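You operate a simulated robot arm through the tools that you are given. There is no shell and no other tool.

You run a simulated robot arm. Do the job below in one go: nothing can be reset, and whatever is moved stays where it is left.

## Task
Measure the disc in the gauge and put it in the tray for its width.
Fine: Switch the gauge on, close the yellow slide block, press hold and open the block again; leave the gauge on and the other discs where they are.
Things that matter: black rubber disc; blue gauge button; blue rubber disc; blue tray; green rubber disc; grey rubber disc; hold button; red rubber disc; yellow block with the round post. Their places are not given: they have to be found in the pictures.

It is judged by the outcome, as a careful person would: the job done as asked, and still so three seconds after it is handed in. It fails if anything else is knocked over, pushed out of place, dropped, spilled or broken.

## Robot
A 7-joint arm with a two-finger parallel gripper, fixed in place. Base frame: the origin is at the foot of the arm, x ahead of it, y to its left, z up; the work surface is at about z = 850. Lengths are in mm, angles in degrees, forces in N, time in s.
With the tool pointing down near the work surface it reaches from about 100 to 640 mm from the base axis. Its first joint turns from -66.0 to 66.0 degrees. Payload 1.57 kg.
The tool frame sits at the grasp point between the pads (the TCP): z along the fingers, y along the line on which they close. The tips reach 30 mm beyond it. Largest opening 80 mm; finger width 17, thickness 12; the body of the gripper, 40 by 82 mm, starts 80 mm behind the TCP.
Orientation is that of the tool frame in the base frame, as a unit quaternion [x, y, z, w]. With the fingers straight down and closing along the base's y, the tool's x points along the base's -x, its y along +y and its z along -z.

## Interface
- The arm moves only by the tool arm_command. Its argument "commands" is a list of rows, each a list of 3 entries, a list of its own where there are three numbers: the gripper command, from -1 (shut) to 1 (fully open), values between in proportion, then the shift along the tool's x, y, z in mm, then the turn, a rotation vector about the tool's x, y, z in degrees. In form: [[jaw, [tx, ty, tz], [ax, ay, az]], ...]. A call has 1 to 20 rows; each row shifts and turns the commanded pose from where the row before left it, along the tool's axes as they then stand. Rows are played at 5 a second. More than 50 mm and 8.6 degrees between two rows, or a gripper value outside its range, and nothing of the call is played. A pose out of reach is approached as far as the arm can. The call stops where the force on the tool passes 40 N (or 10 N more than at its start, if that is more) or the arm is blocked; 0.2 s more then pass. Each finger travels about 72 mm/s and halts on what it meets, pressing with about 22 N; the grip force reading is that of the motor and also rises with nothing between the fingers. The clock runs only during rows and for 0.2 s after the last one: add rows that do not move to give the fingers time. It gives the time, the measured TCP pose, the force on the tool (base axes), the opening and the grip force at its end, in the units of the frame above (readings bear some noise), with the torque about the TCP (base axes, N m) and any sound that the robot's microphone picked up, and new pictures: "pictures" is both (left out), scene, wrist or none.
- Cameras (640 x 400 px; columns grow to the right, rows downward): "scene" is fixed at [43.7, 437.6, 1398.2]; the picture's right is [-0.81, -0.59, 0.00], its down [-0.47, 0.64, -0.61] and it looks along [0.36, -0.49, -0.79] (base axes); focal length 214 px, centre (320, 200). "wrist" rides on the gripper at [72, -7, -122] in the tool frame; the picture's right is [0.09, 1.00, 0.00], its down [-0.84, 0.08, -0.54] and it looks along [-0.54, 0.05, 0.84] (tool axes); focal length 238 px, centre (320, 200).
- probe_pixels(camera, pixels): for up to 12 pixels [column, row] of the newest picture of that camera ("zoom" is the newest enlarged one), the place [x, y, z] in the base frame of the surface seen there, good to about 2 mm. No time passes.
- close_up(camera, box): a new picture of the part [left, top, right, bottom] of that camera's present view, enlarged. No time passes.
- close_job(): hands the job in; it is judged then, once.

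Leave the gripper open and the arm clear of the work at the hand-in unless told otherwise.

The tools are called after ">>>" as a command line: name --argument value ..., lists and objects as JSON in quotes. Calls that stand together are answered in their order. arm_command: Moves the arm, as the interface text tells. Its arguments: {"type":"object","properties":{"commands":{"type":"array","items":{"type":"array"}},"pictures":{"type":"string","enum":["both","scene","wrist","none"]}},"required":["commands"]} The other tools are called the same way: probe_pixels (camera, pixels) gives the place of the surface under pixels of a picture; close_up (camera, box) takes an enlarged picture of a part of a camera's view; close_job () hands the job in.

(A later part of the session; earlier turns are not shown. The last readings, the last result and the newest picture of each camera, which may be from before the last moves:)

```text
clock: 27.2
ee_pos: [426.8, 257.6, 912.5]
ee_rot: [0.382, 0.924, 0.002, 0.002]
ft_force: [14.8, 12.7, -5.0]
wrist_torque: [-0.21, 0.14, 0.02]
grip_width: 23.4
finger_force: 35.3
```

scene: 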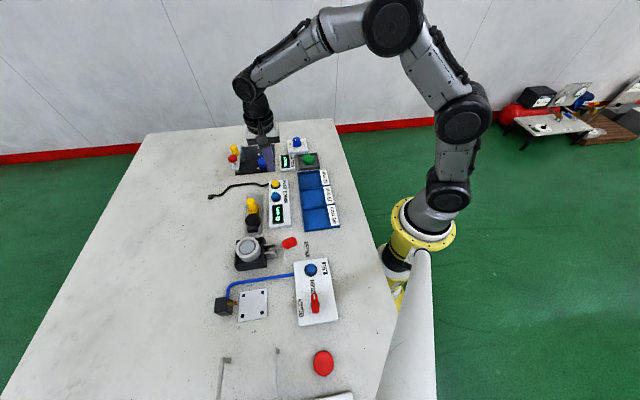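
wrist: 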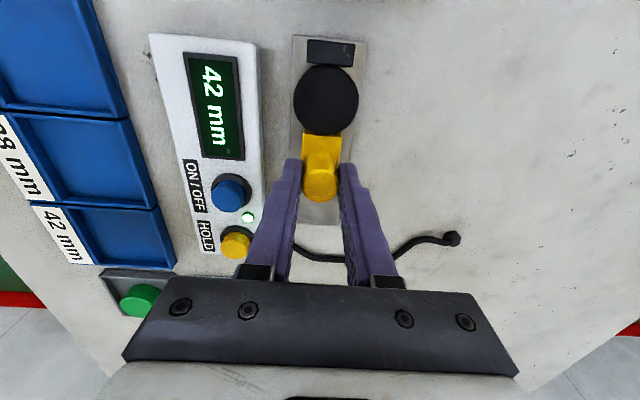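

The post is gripped and the display still reads 42. I'll relieve the small side load (+1.3 mm in tool y) and pull the block back along tool −x by about 10 mm, watching that the reading stays held.

>>> arm_command --commands '[[-1, [0, 1.3, 0], [0, 0, 0]], [-1, [-1.5, 0, 0], [0, 0, 0]], [-1, [-2, 0, 0], [0, 0, 0]], [-1, [-2, 0, 0], [0, 0, 0]], [-1, [-2, 0, 0], [0, 0, 0]], [-1, [-2, 0, 0], [0, 0, 0]], [-1, [0, 0, 0], [0, 0, 0]]]' --pictures "both"

>>> close_up --camera "wrist" --box '[180, 0, 400, 220]'

```text
clock: 28.8
ee_pos: [432.9, 253.3, 913.9]
ee_rot: [0.383, 0.924, 0.0, 0.0]
ft_force: [-5.5, -4.1, 10.4]
wrist_torque: [-0.27, -0.01, 0.04]
grip_width: 23.2
finger_force: 36.0
```

scene: 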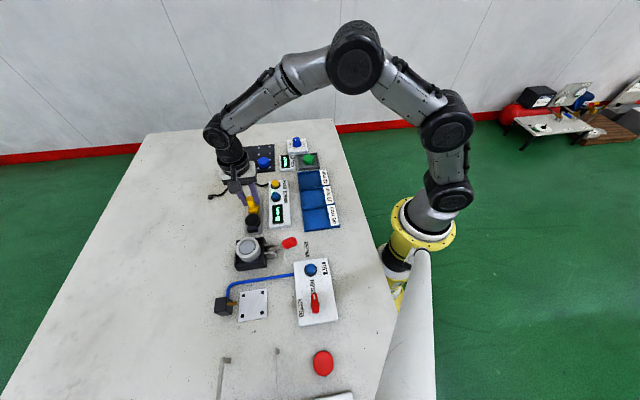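
wrist: 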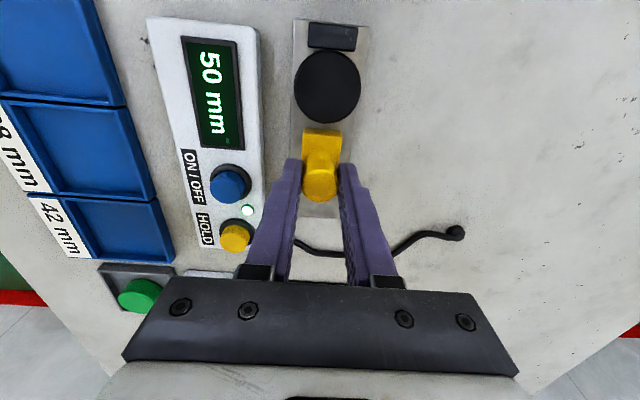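

```text
1.82 times, centred on (290, 110) of wrist
```

zoom: 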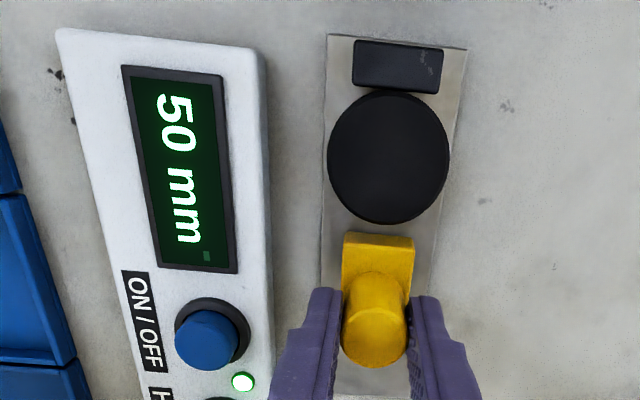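

The display changed to 50 mm, so the reading was not held even though a click was heard. Before doing anything else I'll look closely at the display and the LED for a hold indication.

>>> close_up --camera "wrist" --box '[170, 20, 280, 130]'

>>> close_up --camera "wrist" --box '[190, 150, 280, 260]'

>>> close_up --camera "scene" --box '[260, 175, 300, 235]'

```text
3.64 times, centred on (225, 75) of wrist
```

zoom: 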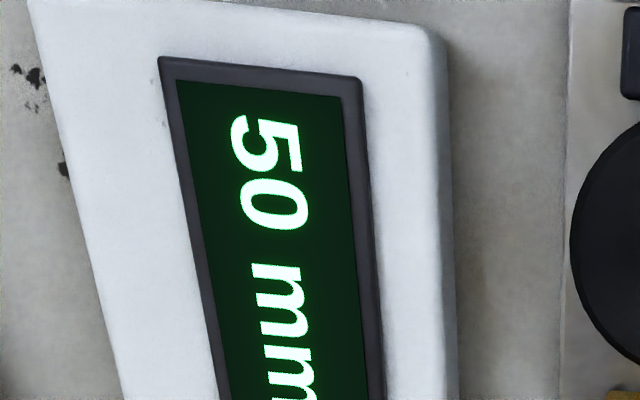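

```text
3.64 times, centred on (235, 205) of wrist
```

zoom: 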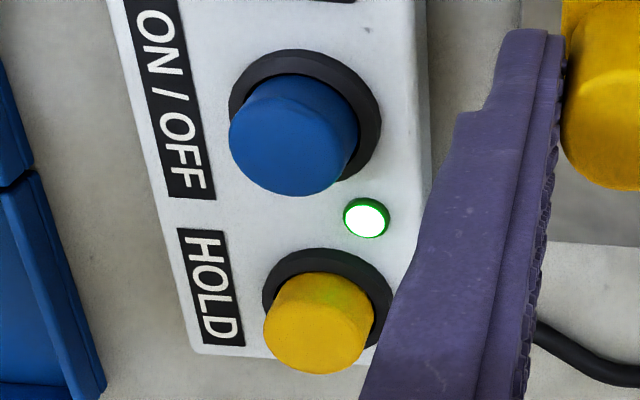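

```text
6.67 times, centred on (280, 205) of scene
```

zoom: 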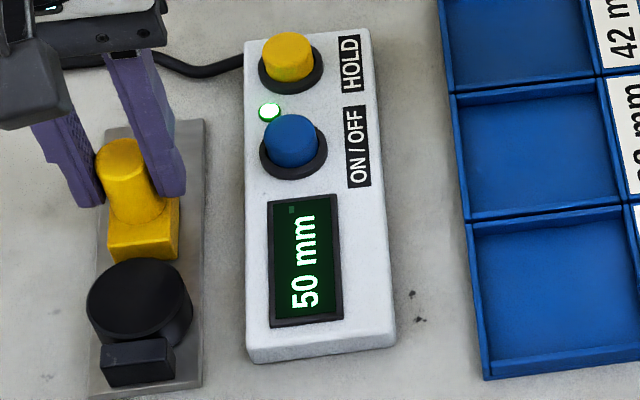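

The button has no hold indication and the reading is live, so the first press didn't take. I'll close the block onto the disc again and repeat the hold press, deeper and longer. First I'll slide it back in.

>>> arm_command --commands '[[-1, [2, 0, 0], [0, 0, 0]], [-1, [2, 0, 0], [0, 0, 0]], [-1, [2, 0, 0], [0, 0, 0]], [-1, [1.5, 0, 0], [0, 0, 0]], [-1, [1.2, 0, 0], [0, 0, 0]], [-1, [1, 0, 0], [0, 0, 0]], [-1, [0.6, 0, 0], [0, 0, 0]], [-1, [0, 0, 0], [0, 0, 0]]]' --pictures "wrist"

```text
clock: 30.6
ee_pos: [426.5, 258.6, 913.6]
ee_rot: [0.383, 0.924, 0.001, 0.0]
ft_force: [5.3, -15.2, 9.3]
wrist_torque: [-0.07, 0.33, -0.08]
grip_width: 23.3
finger_force: 35.8
```

wrist: 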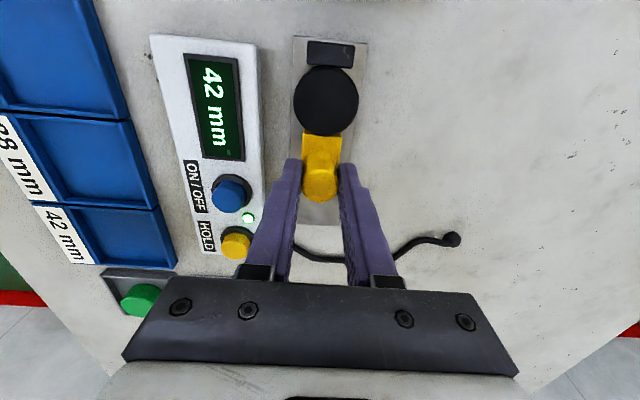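

Firm contact again at 42 mm (slide force about −14 N). I'll release, rise and move back over HOLD.

>>> arm_command --commands '[[-0.3, [0, 0, 0], [0, 0, 0]], [0, [0, 0, 0], [0, 0, 0]], [0.1, [0, 0, 0], [0, 0, 0]], [0.1, [0, 0, -15], [0, 0, 0]], [0.1, [0, 0, -25], [0, 0, 0]], [0.1, [0, 0, -14], [0, 0, 0]], [-1, [-29.4, -23.2, 0], [0, 0, 0]], [-1, [-29.4, -23.2, 0], [0, 0, 0]], [-1, [-29.4, -23.2, 0], [0, 0, 0]], [-1, [0, 0, 0], [0, 0, 0]], [-1, [0, 0, 0], [0, 0, 0]]]' --pictures "both"

>>> close_up --camera "scene" --box '[235, 170, 305, 240]'

>>> close_up --camera "wrist" --box '[270, 90, 370, 190]'

```text
clock: 33.0
ee_pos: [440.4, 148.6, 969.9]
ee_rot: [0.382, 0.924, 0.0, 0.0]
ft_force: [-0.5, 0.6, 0.6]
wrist_torque: [0.0, 0.0, 0.0]
grip_width: 0.0
finger_force: 21.2
```

scene: 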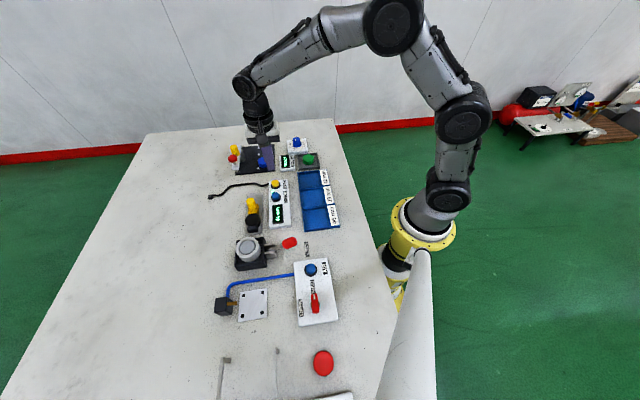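
wrist: 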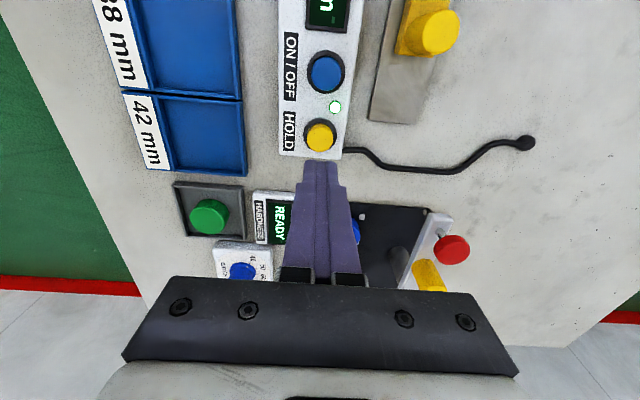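

```text
5.71 times, centred on (270, 205) of scene
```

zoom: 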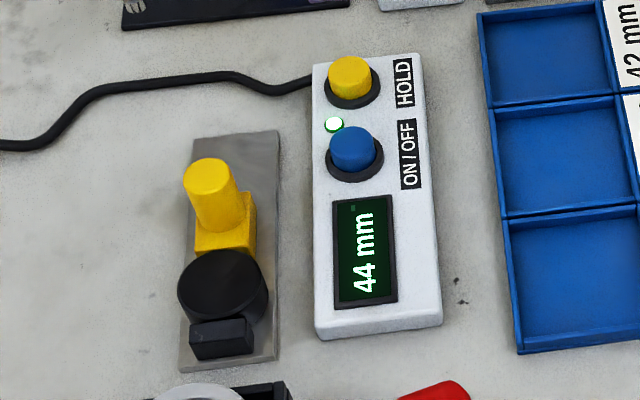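

```text
4.00 times, centred on (320, 140) of wrist
```

zoom: 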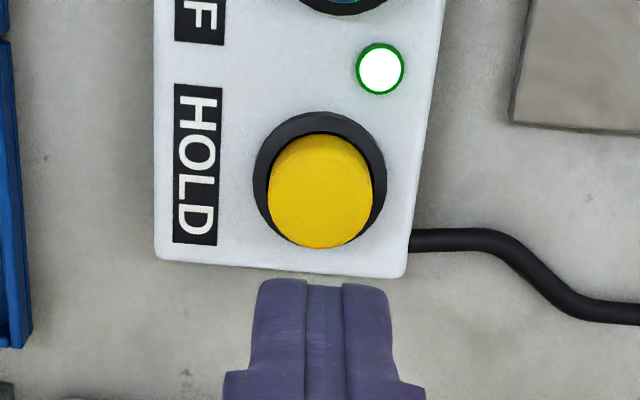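

The display now reads 44 mm, so the block seems to have recoiled slightly on release. I'll wait a moment and look again to see whether the reading is steady.

>>> arm_command --commands '[[-1, [0, 0, 0], [0, 0, 0]], [-1, [0, 0, 0], [0, 0, 0]], [-1, [0, 0, 0], [0, 0, 0]]]' --pictures "scene"

>>> close_up --camera "scene" --box '[240, 190, 290, 235]'

```text
clock: 33.8
ee_pos: [441.1, 148.8, 970.5]
ee_rot: [0.383, 0.924, 0.0, 0.0]
ft_force: [0.2, -0.1, -0.9]
wrist_torque: [0.0, 0.01, 0.01]
grip_width: 0.0
finger_force: 21.3
```

scene: 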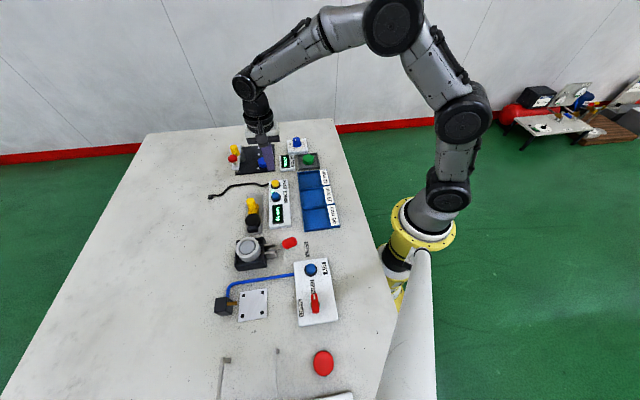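

```text
8.89 times, centred on (265, 212) of scene
```

zoom: 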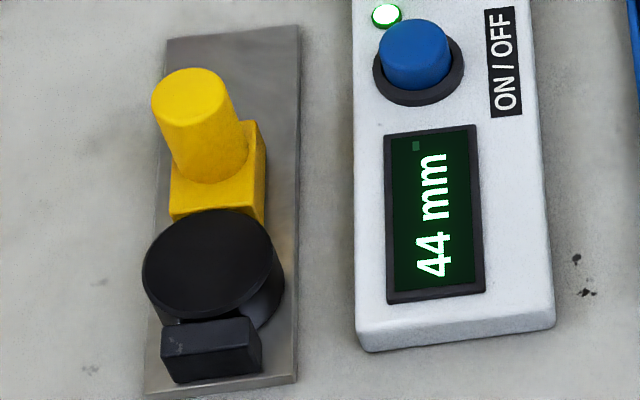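

The reading is steady at 44. This time I'll push the post from behind with shut fingers, a pure push with no grip drag on release. I'm moving to a spot behind the post, away from the disc side.

>>> arm_command --commands '[[-1, [17.2, 23.0, 0], [0, 0, 0]], [-1, [17.2, 23.0, 0], [0, 0, 0]], [-1, [17.2, 23.1, 0], [0, 0, 0]], [-1, [0, 0, 20], [0, 0, 0]], [-1, [0, 0, 20], [0, 0, 0]], [-1, [0, 0, 12], [0, 0, 0]], [-1, [0, 0, 0], [0, 0, 0]]]' --pictures "wrist"

```text
clock: 35.4
ee_pos: [452.5, 234.5, 914.5]
ee_rot: [0.383, 0.924, 0.0, 0.0]
ft_force: [0.9, -0.1, 1.1]
wrist_torque: [0.02, -0.01, 0.01]
grip_width: 0.0
finger_force: 21.4
```

wrist: 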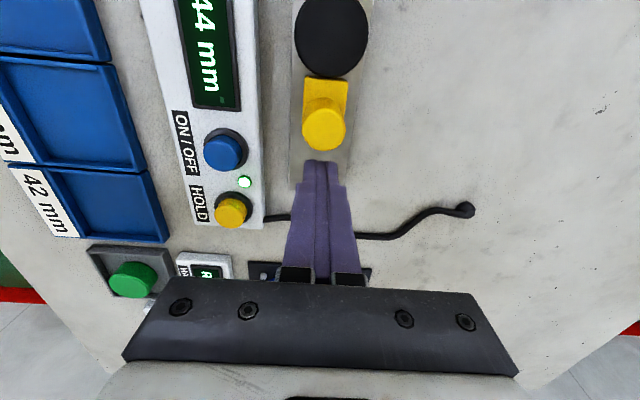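

The shut fingers are right behind the post. I'll advance along tool +x, in 1 mm steps near the expected contact.

>>> arm_command --commands '[[-1, [6, 0, 0], [0, 0, 0]], [-1, [5, 0, 0], [0, 0, 0]], [-1, [1.5, 0, 0], [0, 0, 0]], [-1, [1, 0, 0], [0, 0, 0]], [-1, [1, 0, 0], [0, 0, 0]], [-1, [0, 0, 0], [0, 0, 0]]]' --pictures "wrist"

>>> close_up --camera "scene" --box '[240, 190, 290, 235]'

```text
clock: 36.8
ee_pos: [442.8, 242.0, 915.7]
ee_rot: [0.383, 0.924, 0.0, 0.001]
ft_force: [8.5, -7.7, -4.4]
wrist_torque: [-0.1, -0.12, -0.02]
grip_width: 0.0
finger_force: 21.6
```

wrist: 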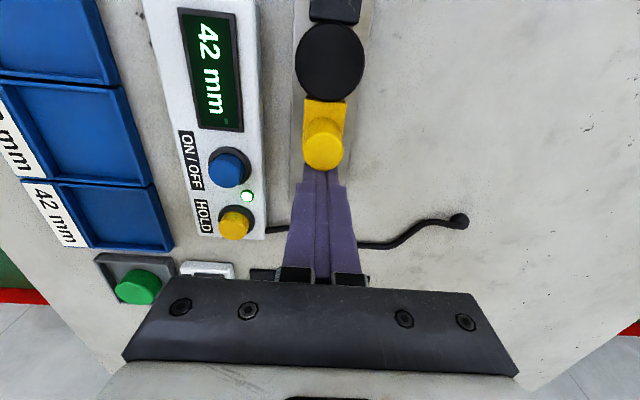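

```text
8.89 times, centred on (265, 212) of scene
```

zoom: 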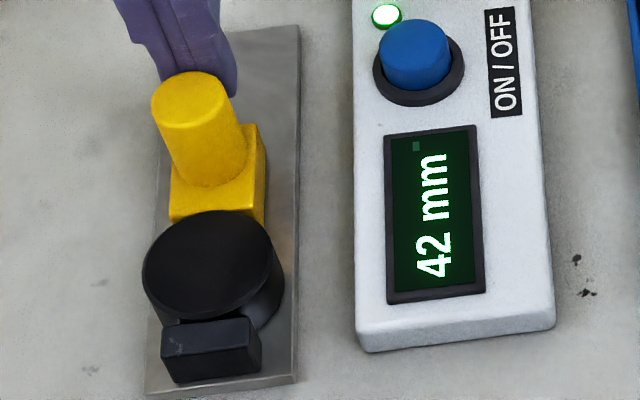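

It's at 42 mm with about 11 N of push. I'll press 0.7 mm more, then retreat straight back along −x and rise, and check the display.

>>> arm_command --commands '[[-1, [0.7, 0, 0], [0, 0, 0]], [-1, [0, 0, 0], [0, 0, 0]], [-1, [-1, 0, 0], [0, 0, 0]], [-1, [-1.5, 0, 0], [0, 0, 0]], [-1, [-6, 0, 0], [0, 0, 0]], [-1, [-8, 0, -5], [0, 0, 0]], [-1, [0, 0, -25], [0, 0, 0]], [-1, [0, 0, -22], [0, 0, 0]], [-1, [0, 0, 0], [0, 0, 0]]]' --pictures "wrist"

>>> close_up --camera "scene" --box '[240, 190, 290, 235]'

```text
clock: 38.8
ee_pos: [452.4, 233.7, 967.6]
ee_rot: [0.382, 0.924, 0.0, 0.0]
ft_force: [0.3, -0.7, -0.4]
wrist_torque: [0.01, 0.03, 0.02]
grip_width: 0.0
finger_force: 21.3
```

wrist: 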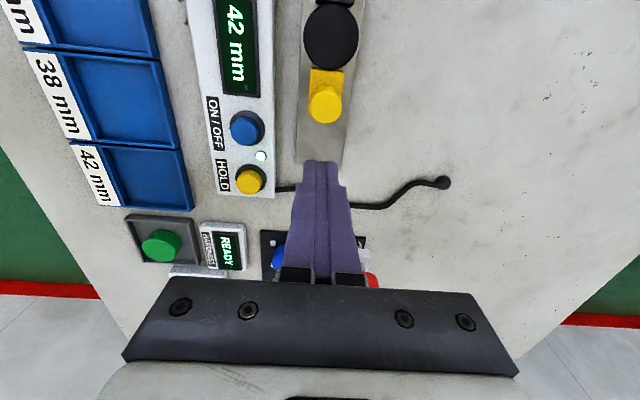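

```text
8.89 times, centred on (265, 212) of scene
```

zoom: 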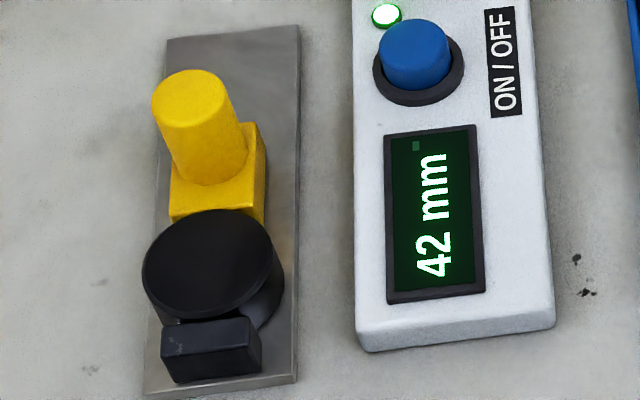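

The block stays at 42 mm with nothing touching it. I'll move over HOLD again and come down to just above the button.

>>> arm_command --commands '[[-1, [-16.6, -22.9, 0], [0, 0, 0]], [-1, [-16.6, -22.9, 0], [0, 0, 0]], [-1, [-16.6, -22.8, 0], [0, 0, 0]], [-1, [0, 0, 20], [0, 0, 0]], [-1, [0, 0, 20], [0, 0, 0]], [-1, [0, 0, 12], [0, 0, 0]], [-1, [0, 0, 0], [0, 0, 0]]]' --pictures "wrist"

>>> close_up --camera "wrist" --box '[270, 90, 370, 190]'

```text
clock: 40.4
ee_pos: [439.5, 149.8, 917.3]
ee_rot: [0.382, 0.924, 0.0, 0.0]
ft_force: [0.3, 0.6, 0.1]
wrist_torque: [0.03, -0.01, -0.03]
grip_width: 0.0
finger_force: 21.0
```

wrist: 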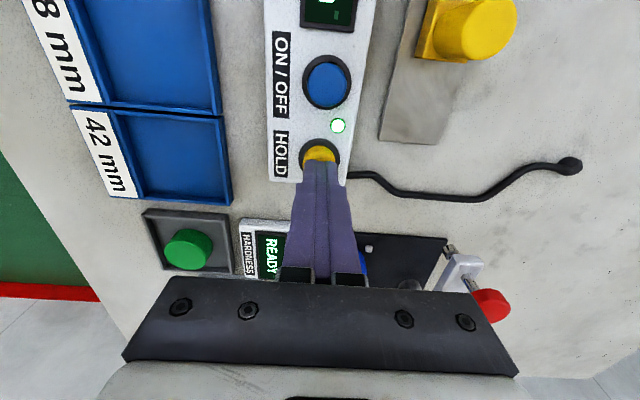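

```text
4.00 times, centred on (320, 140) of wrist
```

zoom: 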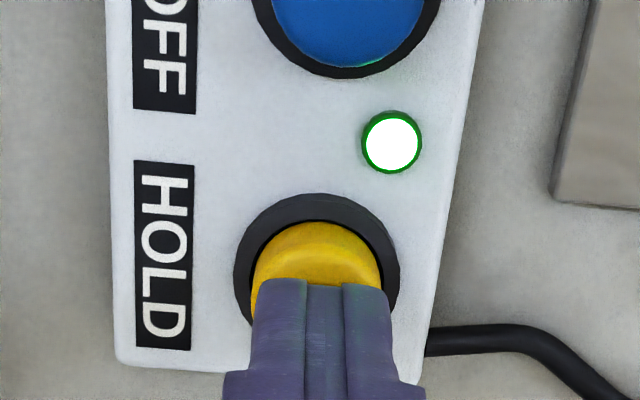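

The tips are centred on the yellow HOLD button. I'll make one clean press of about 8.5 mm with roughly a second of dwell.

>>> arm_command --commands '[[-1, [0, 0, 4], [0, 0, 0]], [-1, [0, 0, 4.7], [0, 0, 0]], [-1, [0, 0, 0], [0, 0, 0]], [-1, [0, 0, 0], [0, 0, 0]], [-1, [0, 0, 0], [0, 0, 0]], [-1, [0, 0, 0], [0, 0, 0]]]' --pictures "wrist"

>>> close_up --camera "scene" --box '[240, 175, 300, 235]'

```text
clock: 41.8
ee_pos: [440.6, 149.5, 909.5]
ee_rot: [0.383, 0.924, -0.001, 0.0]
ft_force: [1.1, 0.5, 2.0]
wrist_torque: [-0.02, -0.01, -0.04]
grip_width: 0.0
finger_force: 21.7
heard: click
```

wrist: 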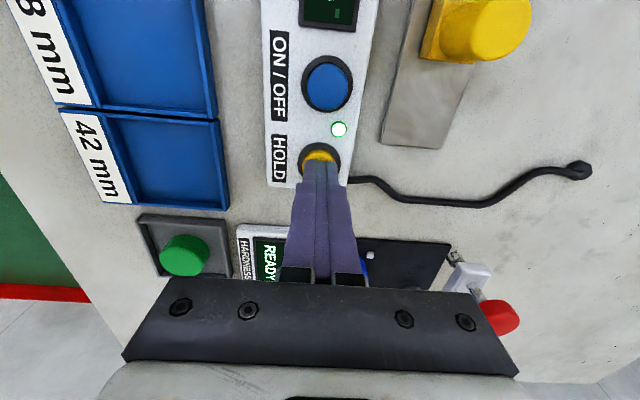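

```text
6.67 times, centred on (270, 205) of scene
```

zoom: 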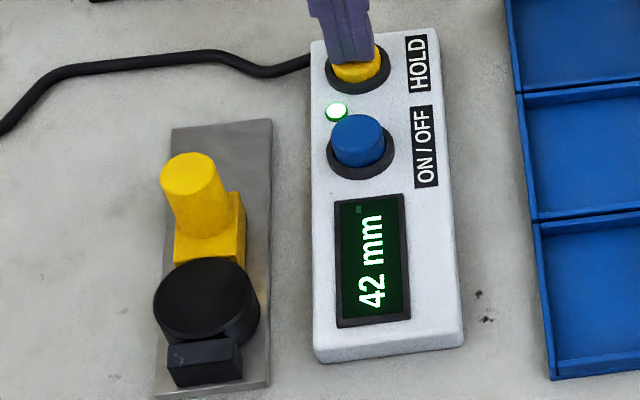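

I heard the click and the display reads 42 mm. I'll lift quickly, then go over the post with the jaw part open.

>>> arm_command --commands '[[-1, [0, 0, -20], [0, 0, 0]], [-1, [0, 0, -40], [0, 0, 0]], [-0.2, [29.1, 23.0, 0], [0, 0, 0]], [0.3, [29.1, 23.0, 0], [0, 0, 0]], [0.3, [29.1, 23.1, 0], [0, 0, 0]], [0.3, [0, 0, 0], [0, 0, 0]], [0.3, [0, 0, 0], [0, 0, 0]]]' --pictures "wrist"

>>> close_up --camera "wrist" --box '[180, 0, 400, 220]'

```text
clock: 43.4
ee_pos: [427.1, 260.6, 965.0]
ee_rot: [0.383, 0.924, 0.0, 0.0]
ft_force: [1.4, 0.8, 0.4]
wrist_torque: [0.0, 0.01, -0.02]
grip_width: 52.0
finger_force: 0.0
```

wrist: 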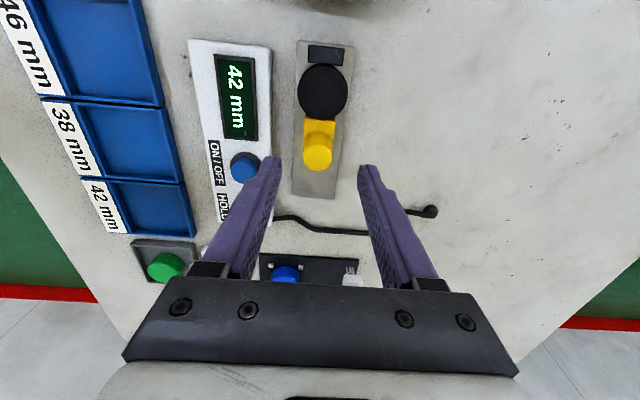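

```text
1.82 times, centred on (290, 110) of wrist
```

zoom: 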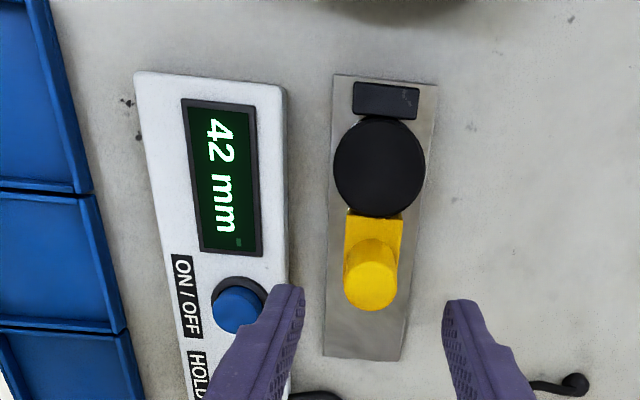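

The display reads 42 mm and I'm over the post. I'll descend, grip and pull the block back a few mm to see whether the reading is held.

>>> arm_command --commands '[[0.3, [0, 0, 20], [0, 0, 0]], [0.3, [0, 0, 20], [0, 0, 0]], [0.3, [0, 0, 13], [0, 0, 0]], [0.0, [0, 0, 0], [0, 0, 0]], [-0.3, [0, 0, 0], [0, 0, 0]], [-1, [0, 0, 0], [0, 0, 0]], [-1, [0, 0, 0], [0, 0, 0]], [-1, [-2, 0, 0], [0, 0, 0]], [-1, [-2, 0, 0], [0, 0, 0]], [-1, [-2, 0, 0], [0, 0, 0]], [-1, [0, 0, 0], [0, 0, 0]]]' --pictures "wrist"

>>> close_up --camera "wrist" --box '[180, 0, 400, 220]'

```text
clock: 45.8
ee_pos: [431.7, 256.1, 913.4]
ee_rot: [0.383, 0.924, -0.002, 0.0]
ft_force: [-2.0, -1.5, -13.1]
wrist_torque: [0.35, -0.16, 0.07]
grip_width: 23.4
finger_force: 35.5
```

wrist: 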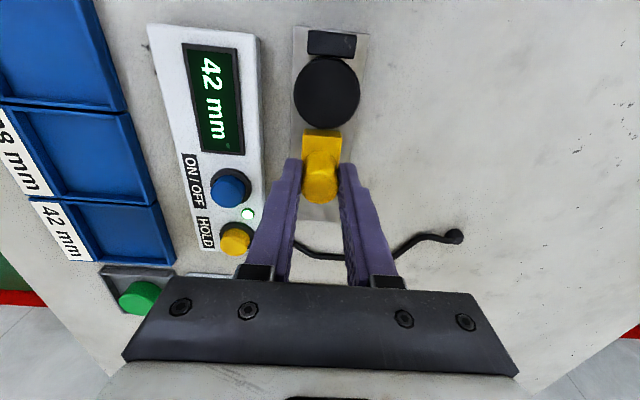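

```text
1.82 times, centred on (290, 110) of wrist
```

zoom: 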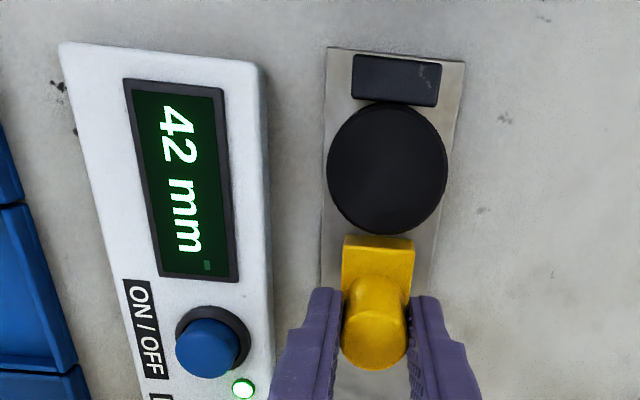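

The block is off the disc and the display still says 42 mm, so the hold took this time. I'll continue opening the block by about 17 mm to its original open position.

>>> arm_command --commands '[[-1, [-2.5, 0, 0], [0, 0, 0]], [-1, [-2.5, 0, 0], [0, 0, 0]], [-1, [-2.5, 0, 0], [0, 0, 0]], [-1, [-2.5, 0, 0], [0, 0, 0]], [-1, [-2.5, 0, 0], [0, 0, 0]], [-1, [-2.5, 0, 0], [0, 0, 0]], [-1, [-2, 0, 0], [0, 0, 0]], [-1, [0, 0, 0], [0, 0, 0]]]' --pictures "both"

>>> close_up --camera "wrist" --box '[180, 0, 400, 220]'

```text
clock: 47.6
ee_pos: [442.3, 243.5, 913.9]
ee_rot: [0.383, 0.924, -0.001, -0.001]
ft_force: [-6.4, 0.7, -16.4]
wrist_torque: [0.03, -0.34, -0.12]
grip_width: 23.4
finger_force: 35.5
```

scene: 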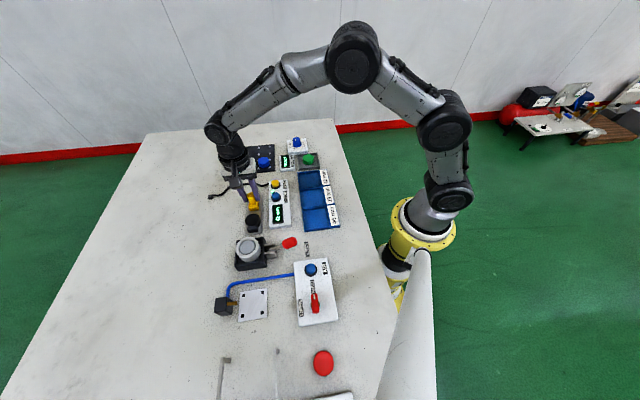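
wrist: 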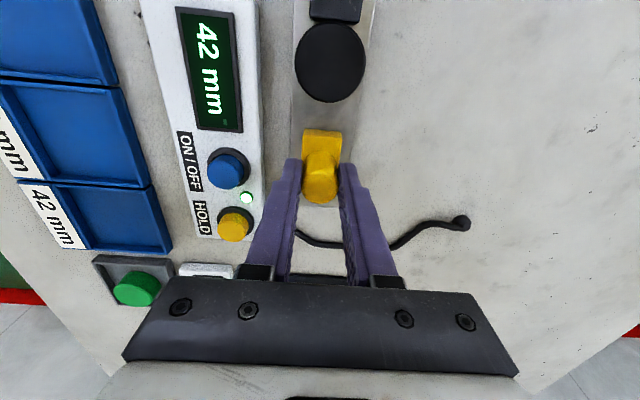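

```text
1.82 times, centred on (290, 110) of wrist
```

zoom: 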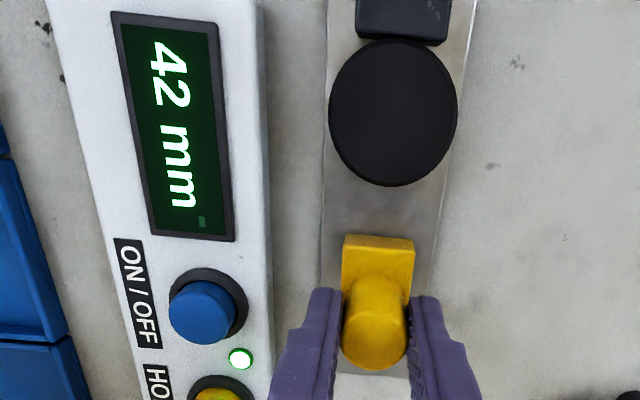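

The block is fully open and the display holds 42 mm. I'll release the post and rise, then look at the disc.

>>> arm_command --commands '[[-1, [0, 0, 1], [0, 0, 0]], [-0.3, [0, 0, 0], [0, 0, 0]], [0, [0, 0, 0], [0, 0, 0]], [0.3, [0, 0, 0], [0, 0, 0]], [0.3, [0, 0, -15], [0, 0, 0]], [0.3, [0, 0, -25], [0, 0, 0]], [0.3, [0, 0, -15], [0, 0, 0]], [0.3, [0, 0, 0], [0, 0, 0]]]' --pictures "both"

>>> close_up --camera "wrist" --box '[180, 0, 400, 220]'

```text
clock: 49.4
ee_pos: [443.0, 243.9, 968.8]
ee_rot: [0.381, 0.924, 0.0, 0.0]
ft_force: [0.5, 0.0, 0.8]
wrist_torque: [-0.02, -0.01, 0.0]
grip_width: 51.9
finger_force: 0.2
```

scene: 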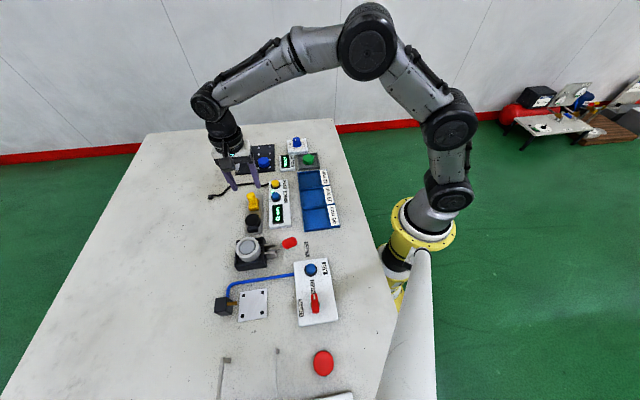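
wrist: 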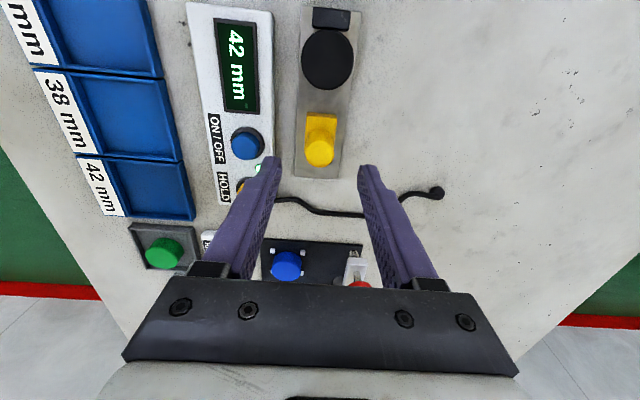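

```text
1.82 times, centred on (290, 110) of wrist
```

zoom: 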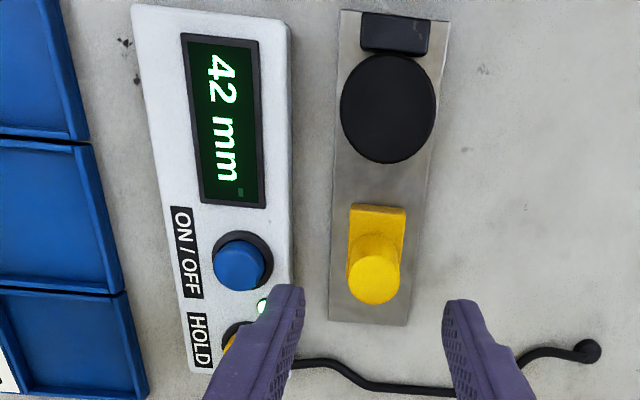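

The block is open and the display is held at 42 mm. I'll probe the disc's top and edges, the jaw, and the panel edge for a safe grip.

>>> probe_pixels --camera "zoom" --pixels '[[389, 108], [345, 108], [433, 108], [389, 60], [389, 158], [394, 45], [289, 108], [377, 212], [440, 108], [338, 108]]'

>>> close_up --camera "scene" --box '[235, 200, 285, 240]'

```text
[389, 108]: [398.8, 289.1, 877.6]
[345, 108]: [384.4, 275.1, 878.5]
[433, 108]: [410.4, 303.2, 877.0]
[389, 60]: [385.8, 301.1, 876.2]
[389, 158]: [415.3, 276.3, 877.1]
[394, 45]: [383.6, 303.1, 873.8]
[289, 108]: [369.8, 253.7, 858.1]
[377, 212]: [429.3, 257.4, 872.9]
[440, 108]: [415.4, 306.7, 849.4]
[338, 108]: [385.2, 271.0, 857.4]
```

```text
10.00 times, centred on (260, 220) of scene
```

zoom: 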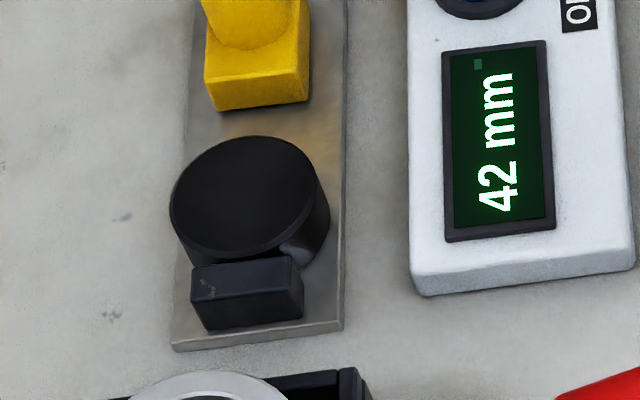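

The disc centre is at about (399,289) with its top at 877, and the near panel edge is at b≈435, which gives room for a 56 mm opening. I'll move above the disc with the jaw at 0.4 and check the alignment.

>>> arm_command --commands '[[0.4, [21.3, 0.2, 0], [0, 0, 0]], [0.4, [21.3, 0.2, 0], [0, 0, 0]], [0.4, [21.3, 0.1, 0], [0, 0, 0]], [0.4, [0, 0, 20], [0, 0, 0]], [0.4, [0, 0, 10], [0, 0, 0]], [0.4, [0, 0, 0], [0, 0, 0]], [0.4, [0, 0, 0], [0, 0, 0]]]' --pictures "both"

>>> close_up --camera "wrist" --box '[220, 60, 420, 260]'

>>> close_up --camera "scene" --box '[215, 170, 305, 250]'

```text
clock: 51.0
ee_pos: [398.8, 289.6, 939.8]
ee_rot: [0.383, 0.924, 0.001, 0.001]
ft_force: [0.3, 0.4, -0.2]
wrist_torque: [0.03, 0.0, -0.01]
grip_width: 56.0
finger_force: 0.0
```

scene: 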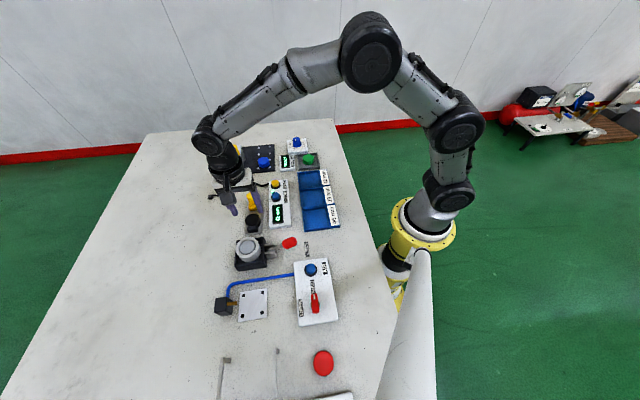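
wrist: 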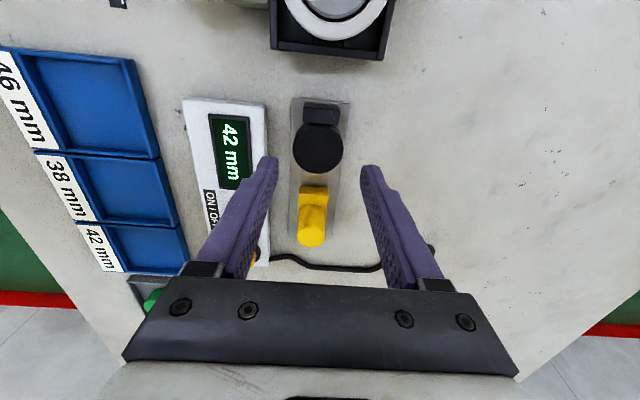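

```text
2.00 times, centred on (320, 160) of wrist
```

zoom: 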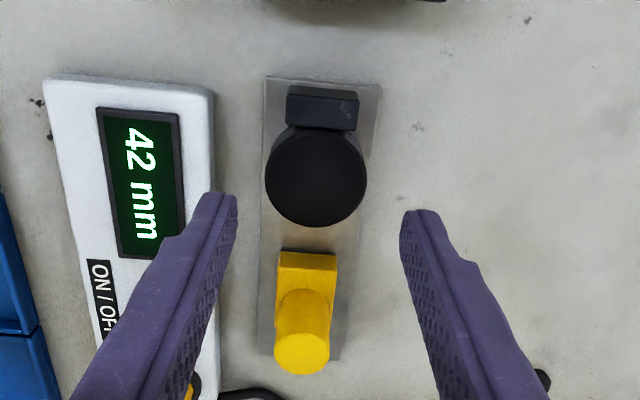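

```text
5.00 times, centred on (260, 210) of scene
```

zoom: 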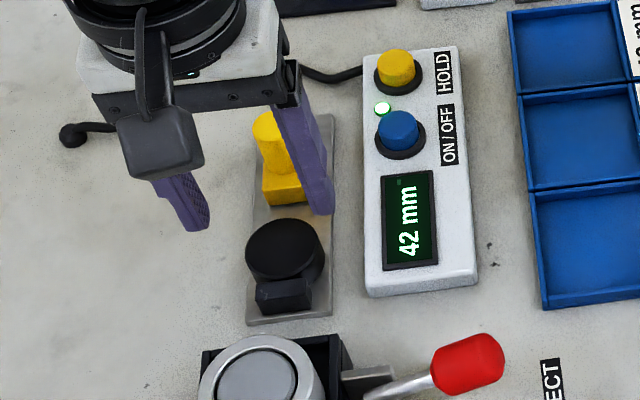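

I'll probe the disc once more from this nearer view, plus the top of the tall silver device beyond the jaw, to check clearance.

>>> probe_pixels --camera "wrist" --pixels '[[318, 148], [296, 148], [341, 148], [318, 127], [318, 170], [340, 5], [266, 130], [262, 110], [296, 190]]'

>>> probe_pixels --camera "scene" --pixels '[[249, 248], [240, 262], [291, 242]]'

```text
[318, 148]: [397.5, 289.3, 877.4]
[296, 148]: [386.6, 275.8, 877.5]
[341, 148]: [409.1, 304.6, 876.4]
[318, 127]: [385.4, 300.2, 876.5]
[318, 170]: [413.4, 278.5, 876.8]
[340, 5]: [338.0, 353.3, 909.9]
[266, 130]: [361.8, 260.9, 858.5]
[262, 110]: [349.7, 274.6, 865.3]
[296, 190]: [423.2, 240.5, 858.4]
```

```text
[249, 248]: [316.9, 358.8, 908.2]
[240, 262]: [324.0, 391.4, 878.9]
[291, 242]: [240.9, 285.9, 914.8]
```

The disc centre is confirmed at (398.6,289.7), with its top at 877. The silver device's top is at 909, well below the gripper body. I'll narrow the jaw to 52 mm and descend to TCP z≈893, putting the tips at about 863.

>>> arm_command --commands '[[0.3, [0.5, 0.5, 0], [0, 0, 0]], [0.3, [0, 0, 20], [0, 0, 0]], [0.3, [0, 0, 10], [0, 0, 0]], [0.3, [0, 0, 8], [0, 0, 0]], [0.3, [0, 0, 7], [0, 0, 0]], [0.3, [0, 0, 0], [0, 0, 0]]]' --pictures "both"

>>> close_up --camera "wrist" --box '[220, 60, 420, 260]'

>>> close_up --camera "scene" --box '[215, 170, 305, 250]'

```text
clock: 52.4
ee_pos: [399.0, 289.3, 893.3]
ee_rot: [0.382, 0.924, 0.0, 0.0]
ft_force: [1.1, -0.5, 0.0]
wrist_torque: [-0.02, 0.0, 0.02]
grip_width: 52.1
finger_force: 0.1
```

scene: 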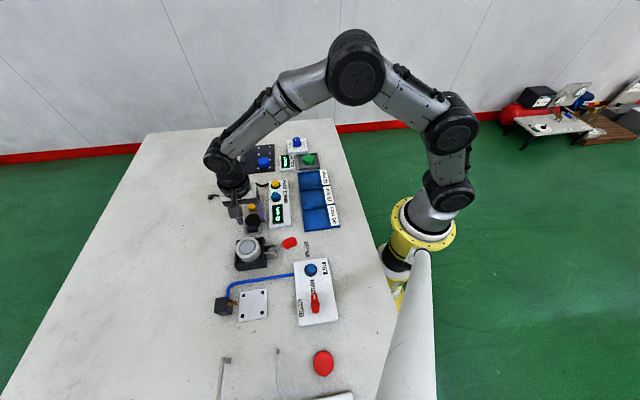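
wrist: 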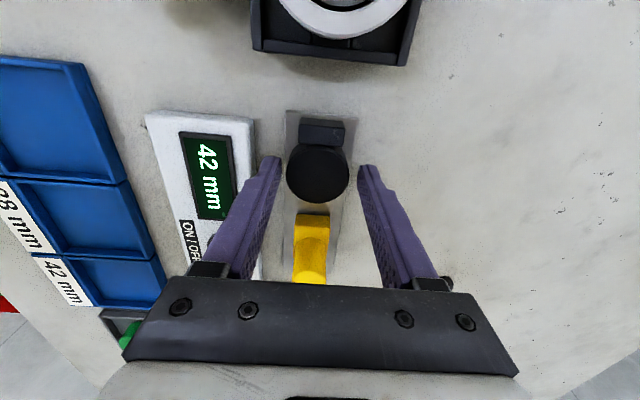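

```text
2.00 times, centred on (320, 160) of wrist
```

zoom: 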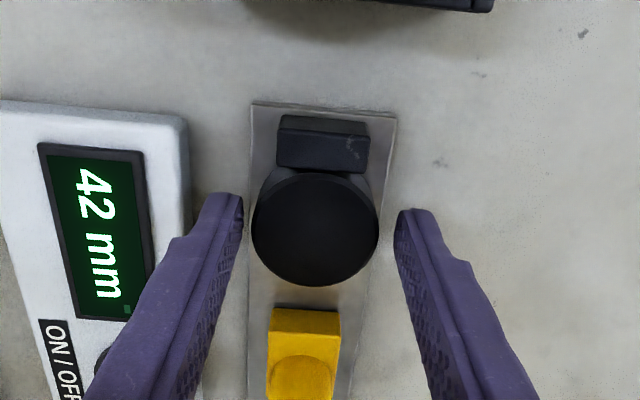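

```text
5.00 times, centred on (260, 210) of scene
```

zoom: 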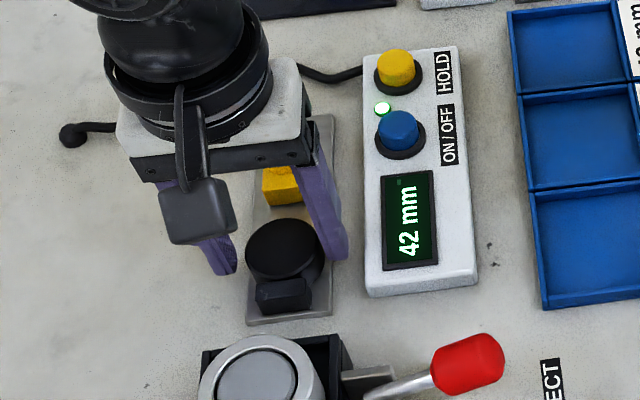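

The fingers straddle the disc with clearance on both sides. I'll shift +1.5 mm along x and close on it.

>>> arm_command --commands '[[0.3, [1.5, -0.7, 0], [0, 0, 0]], [0.15, [0, 0, 0], [0, 0, 0]], [0.05, [0, 0, 0], [0, 0, 0]], [-0.2, [0, 0, 0], [0, 0, 0]], [-1, [0, 0, 0], [0, 0, 0]], [-1, [0, 0, 0], [0, 0, 0]], [-1, [0, 0, 0], [0, 0, 0]]]' --pictures "wrist"

>>> close_up --camera "wrist" --box '[220, 60, 420, 260]'

```text
clock: 54.0
ee_pos: [397.6, 290.4, 892.3]
ee_rot: [0.383, 0.924, 0.0, 0.0]
ft_force: [0.5, -0.3, 1.4]
wrist_torque: [0.03, 0.02, 0.01]
grip_width: 40.3
finger_force: 22.0
```

wrist: 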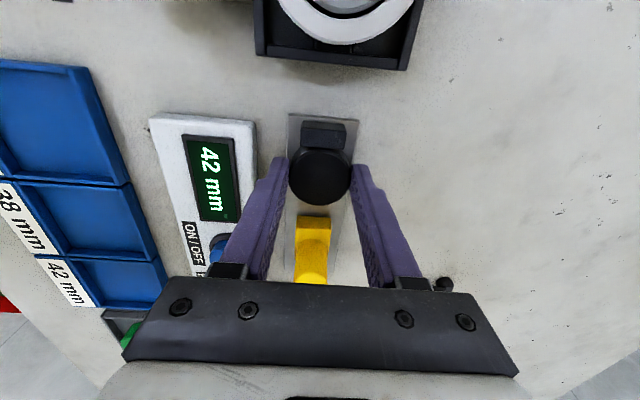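

```text
2.00 times, centred on (320, 160) of wrist
```

zoom: 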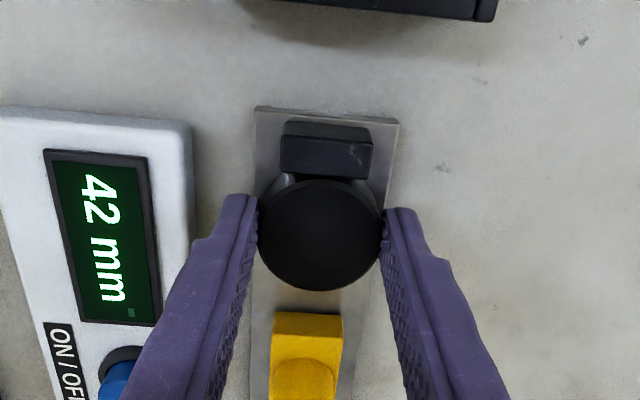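

Gripped: opening 40.3 mm on compressed rubber at 22 N. I'll back off the jaw 2 mm, then lift straight up.

>>> arm_command --commands '[[-1, [-2, 0, -1], [0, 0, 0]], [-1, [0, 0, -8], [0, 0, 0]], [-1, [0, 0, -20], [0, 0, 0]], [-1, [0, 0, -25], [0, 0, 0]], [-1, [0, 0, -25], [0, 0, 0]], [-1, [0, 0, 0], [0, 0, 0]]]' --pictures "both"

>>> close_up --camera "scene" --box '[200, 120, 360, 240]'

```text
clock: 55.4
ee_pos: [400.4, 289.4, 971.6]
ee_rot: [0.382, 0.924, 0.0, 0.0]
ft_force: [0.5, -0.9, -0.3]
wrist_torque: [-0.03, 0.0, 0.04]
grip_width: 40.4
finger_force: 21.8
```

scene: 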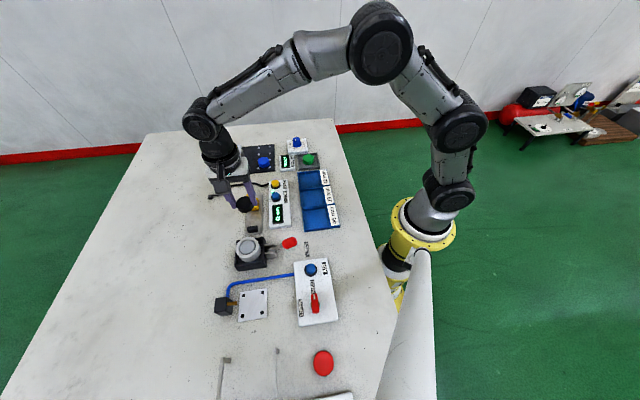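
wrist: 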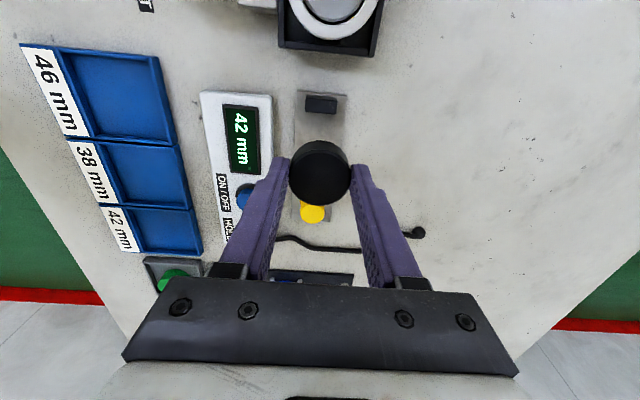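

```text
3.33 times, centred on (280, 180) of scene
```

zoom: 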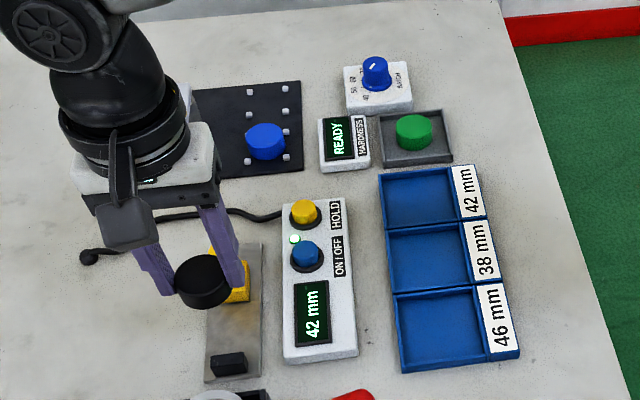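

The disc is lifted and the display still shows 42 mm. The 42 mm cell is the far compartment, next to the green disc. I'll probe its floor and walls in this zoom.

>>> probe_pixels --camera "zoom" --pixels '[[419, 200], [390, 180], [448, 174], [396, 223], [456, 216], [381, 175], [387, 229], [415, 170], [423, 227], [455, 195], [468, 190], [412, 130]]'

>>> close_up --camera "scene" --box '[288, 150, 338, 190]'

```text
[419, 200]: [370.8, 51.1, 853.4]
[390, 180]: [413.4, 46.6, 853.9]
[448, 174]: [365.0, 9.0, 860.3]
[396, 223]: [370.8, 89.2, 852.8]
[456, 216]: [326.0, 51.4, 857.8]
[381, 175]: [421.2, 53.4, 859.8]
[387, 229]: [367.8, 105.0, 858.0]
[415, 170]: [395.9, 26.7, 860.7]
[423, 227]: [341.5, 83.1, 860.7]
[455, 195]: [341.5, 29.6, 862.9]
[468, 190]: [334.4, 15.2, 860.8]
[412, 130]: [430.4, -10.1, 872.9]
```

```text
10.00 times, centred on (313, 170) of scene
```

zoom: 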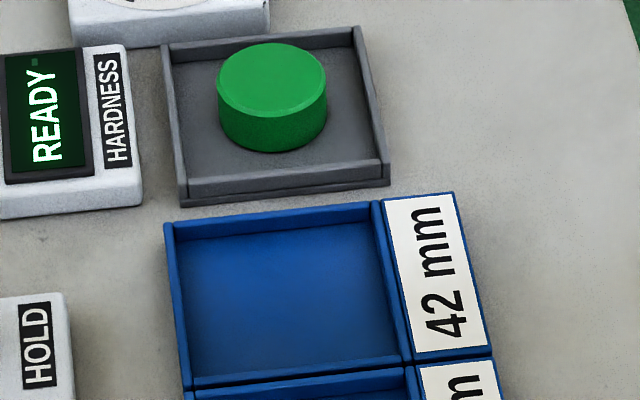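

The 42 mm cell spans roughly 74 × 68 mm, centred near (369,55). Its floor is at ~853 and its wall tops at ~861. To give the fingers room inside, I'll turn the tool back 45° so they open along the cell's diagonal, then carry the disc over at height.

>>> arm_command --commands '[[-1, [0, 0, 0], [0, 0, -7.5]], [-1, [0, 0, 0], [0, 0, -7.5]], [-1, [0, 0, 0], [0, 0, -7.5]], [-1, [0, 0, 0], [0, 0, -7.5]], [-1, [0, 0, 0], [0, 0, -7.5]], [-1, [0, 0, 0], [0, 0, -7.5]], [-1, [3.7, -29.2, 0], [0, 0, 0]], [-1, [3.7, -29.2, 0], [0, 0, 0]], [-1, [3.7, -29.2, 0], [0, 0, 0]], [-1, [3.7, -29.2, 0], [0, 0, 0]], [-1, [3.7, -29.2, 0], [0, 0, 0]], [-1, [3.7, -29.2, 0], [0, 0, 0]], [-1, [3.7, -29.2, 0], [0, 0, 0]], [-1, [3.7, -29.2, 0], [0, 0, 0]], [-1, [0, 0, 0], [0, 0, 0]], [-1, [0, 0, 0], [0, 0, 0]]]' --pictures "both"

>>> close_up --camera "scene" --box '[260, 130, 350, 220]'

>>> close_up --camera "wrist" --box '[210, 50, 430, 250]'

```text
clock: 58.8
ee_pos: [369.4, 58.7, 968.9]
ee_rot: [-0.001, 1.0, 0.0, 0.0]
ft_force: [0.2, 0.1, -0.2]
wrist_torque: [0.01, -0.01, -0.03]
grip_width: 40.3
finger_force: 21.9
```

scene: 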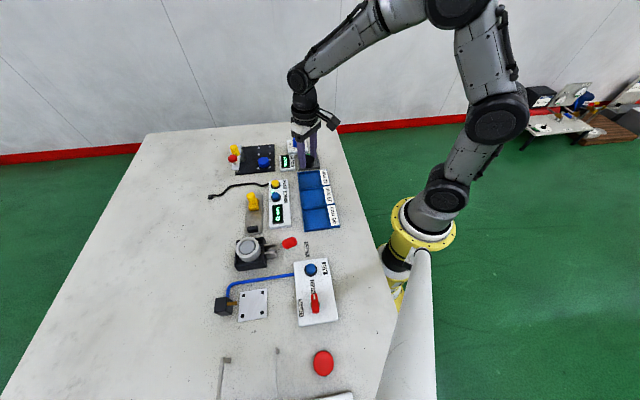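
wrist: 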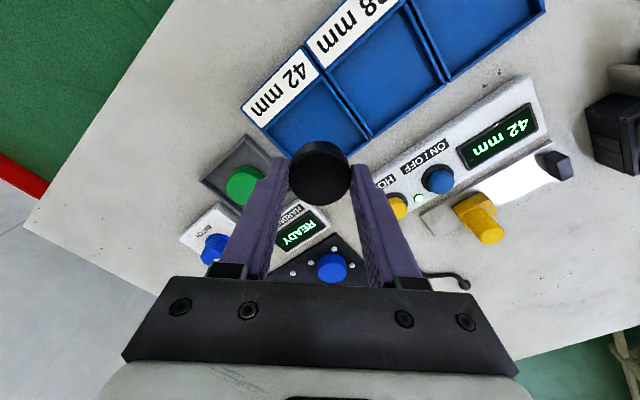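

```text
4.44 times, centred on (305, 175) of scene
```

zoom: 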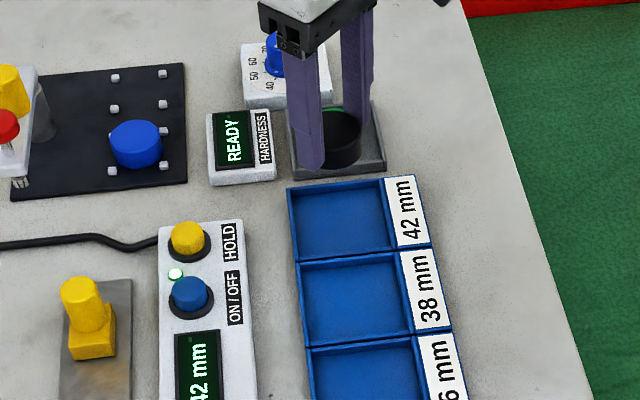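

```text
2.00 times, centred on (320, 150) of wrist
```

zoom: 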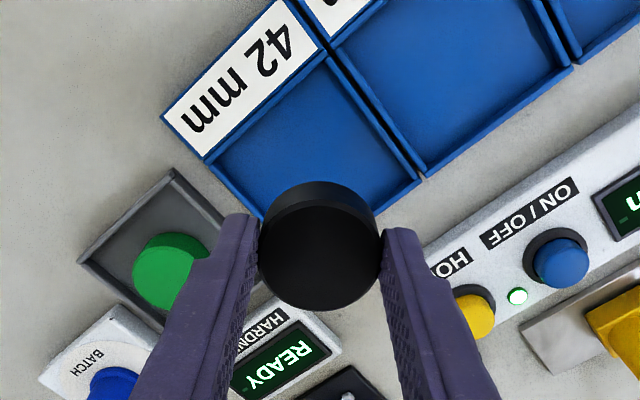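

I'll probe the 42 cell's visible corners and floor from this view to fix its centre precisely.

>>> probe_pixels --camera "zoom" --pixels '[[330, 58], [335, 72], [420, 184], [408, 178], [207, 158], [218, 162], [258, 212], [300, 130], [270, 110], [375, 120], [382, 116]]'

```text
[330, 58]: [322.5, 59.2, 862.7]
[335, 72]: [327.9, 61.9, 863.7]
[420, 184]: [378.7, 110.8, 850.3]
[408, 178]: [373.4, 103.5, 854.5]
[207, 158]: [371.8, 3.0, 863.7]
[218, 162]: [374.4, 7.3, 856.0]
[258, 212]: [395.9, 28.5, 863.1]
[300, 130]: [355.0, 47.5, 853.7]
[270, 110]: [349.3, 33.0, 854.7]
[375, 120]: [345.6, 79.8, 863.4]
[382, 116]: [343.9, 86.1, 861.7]
```

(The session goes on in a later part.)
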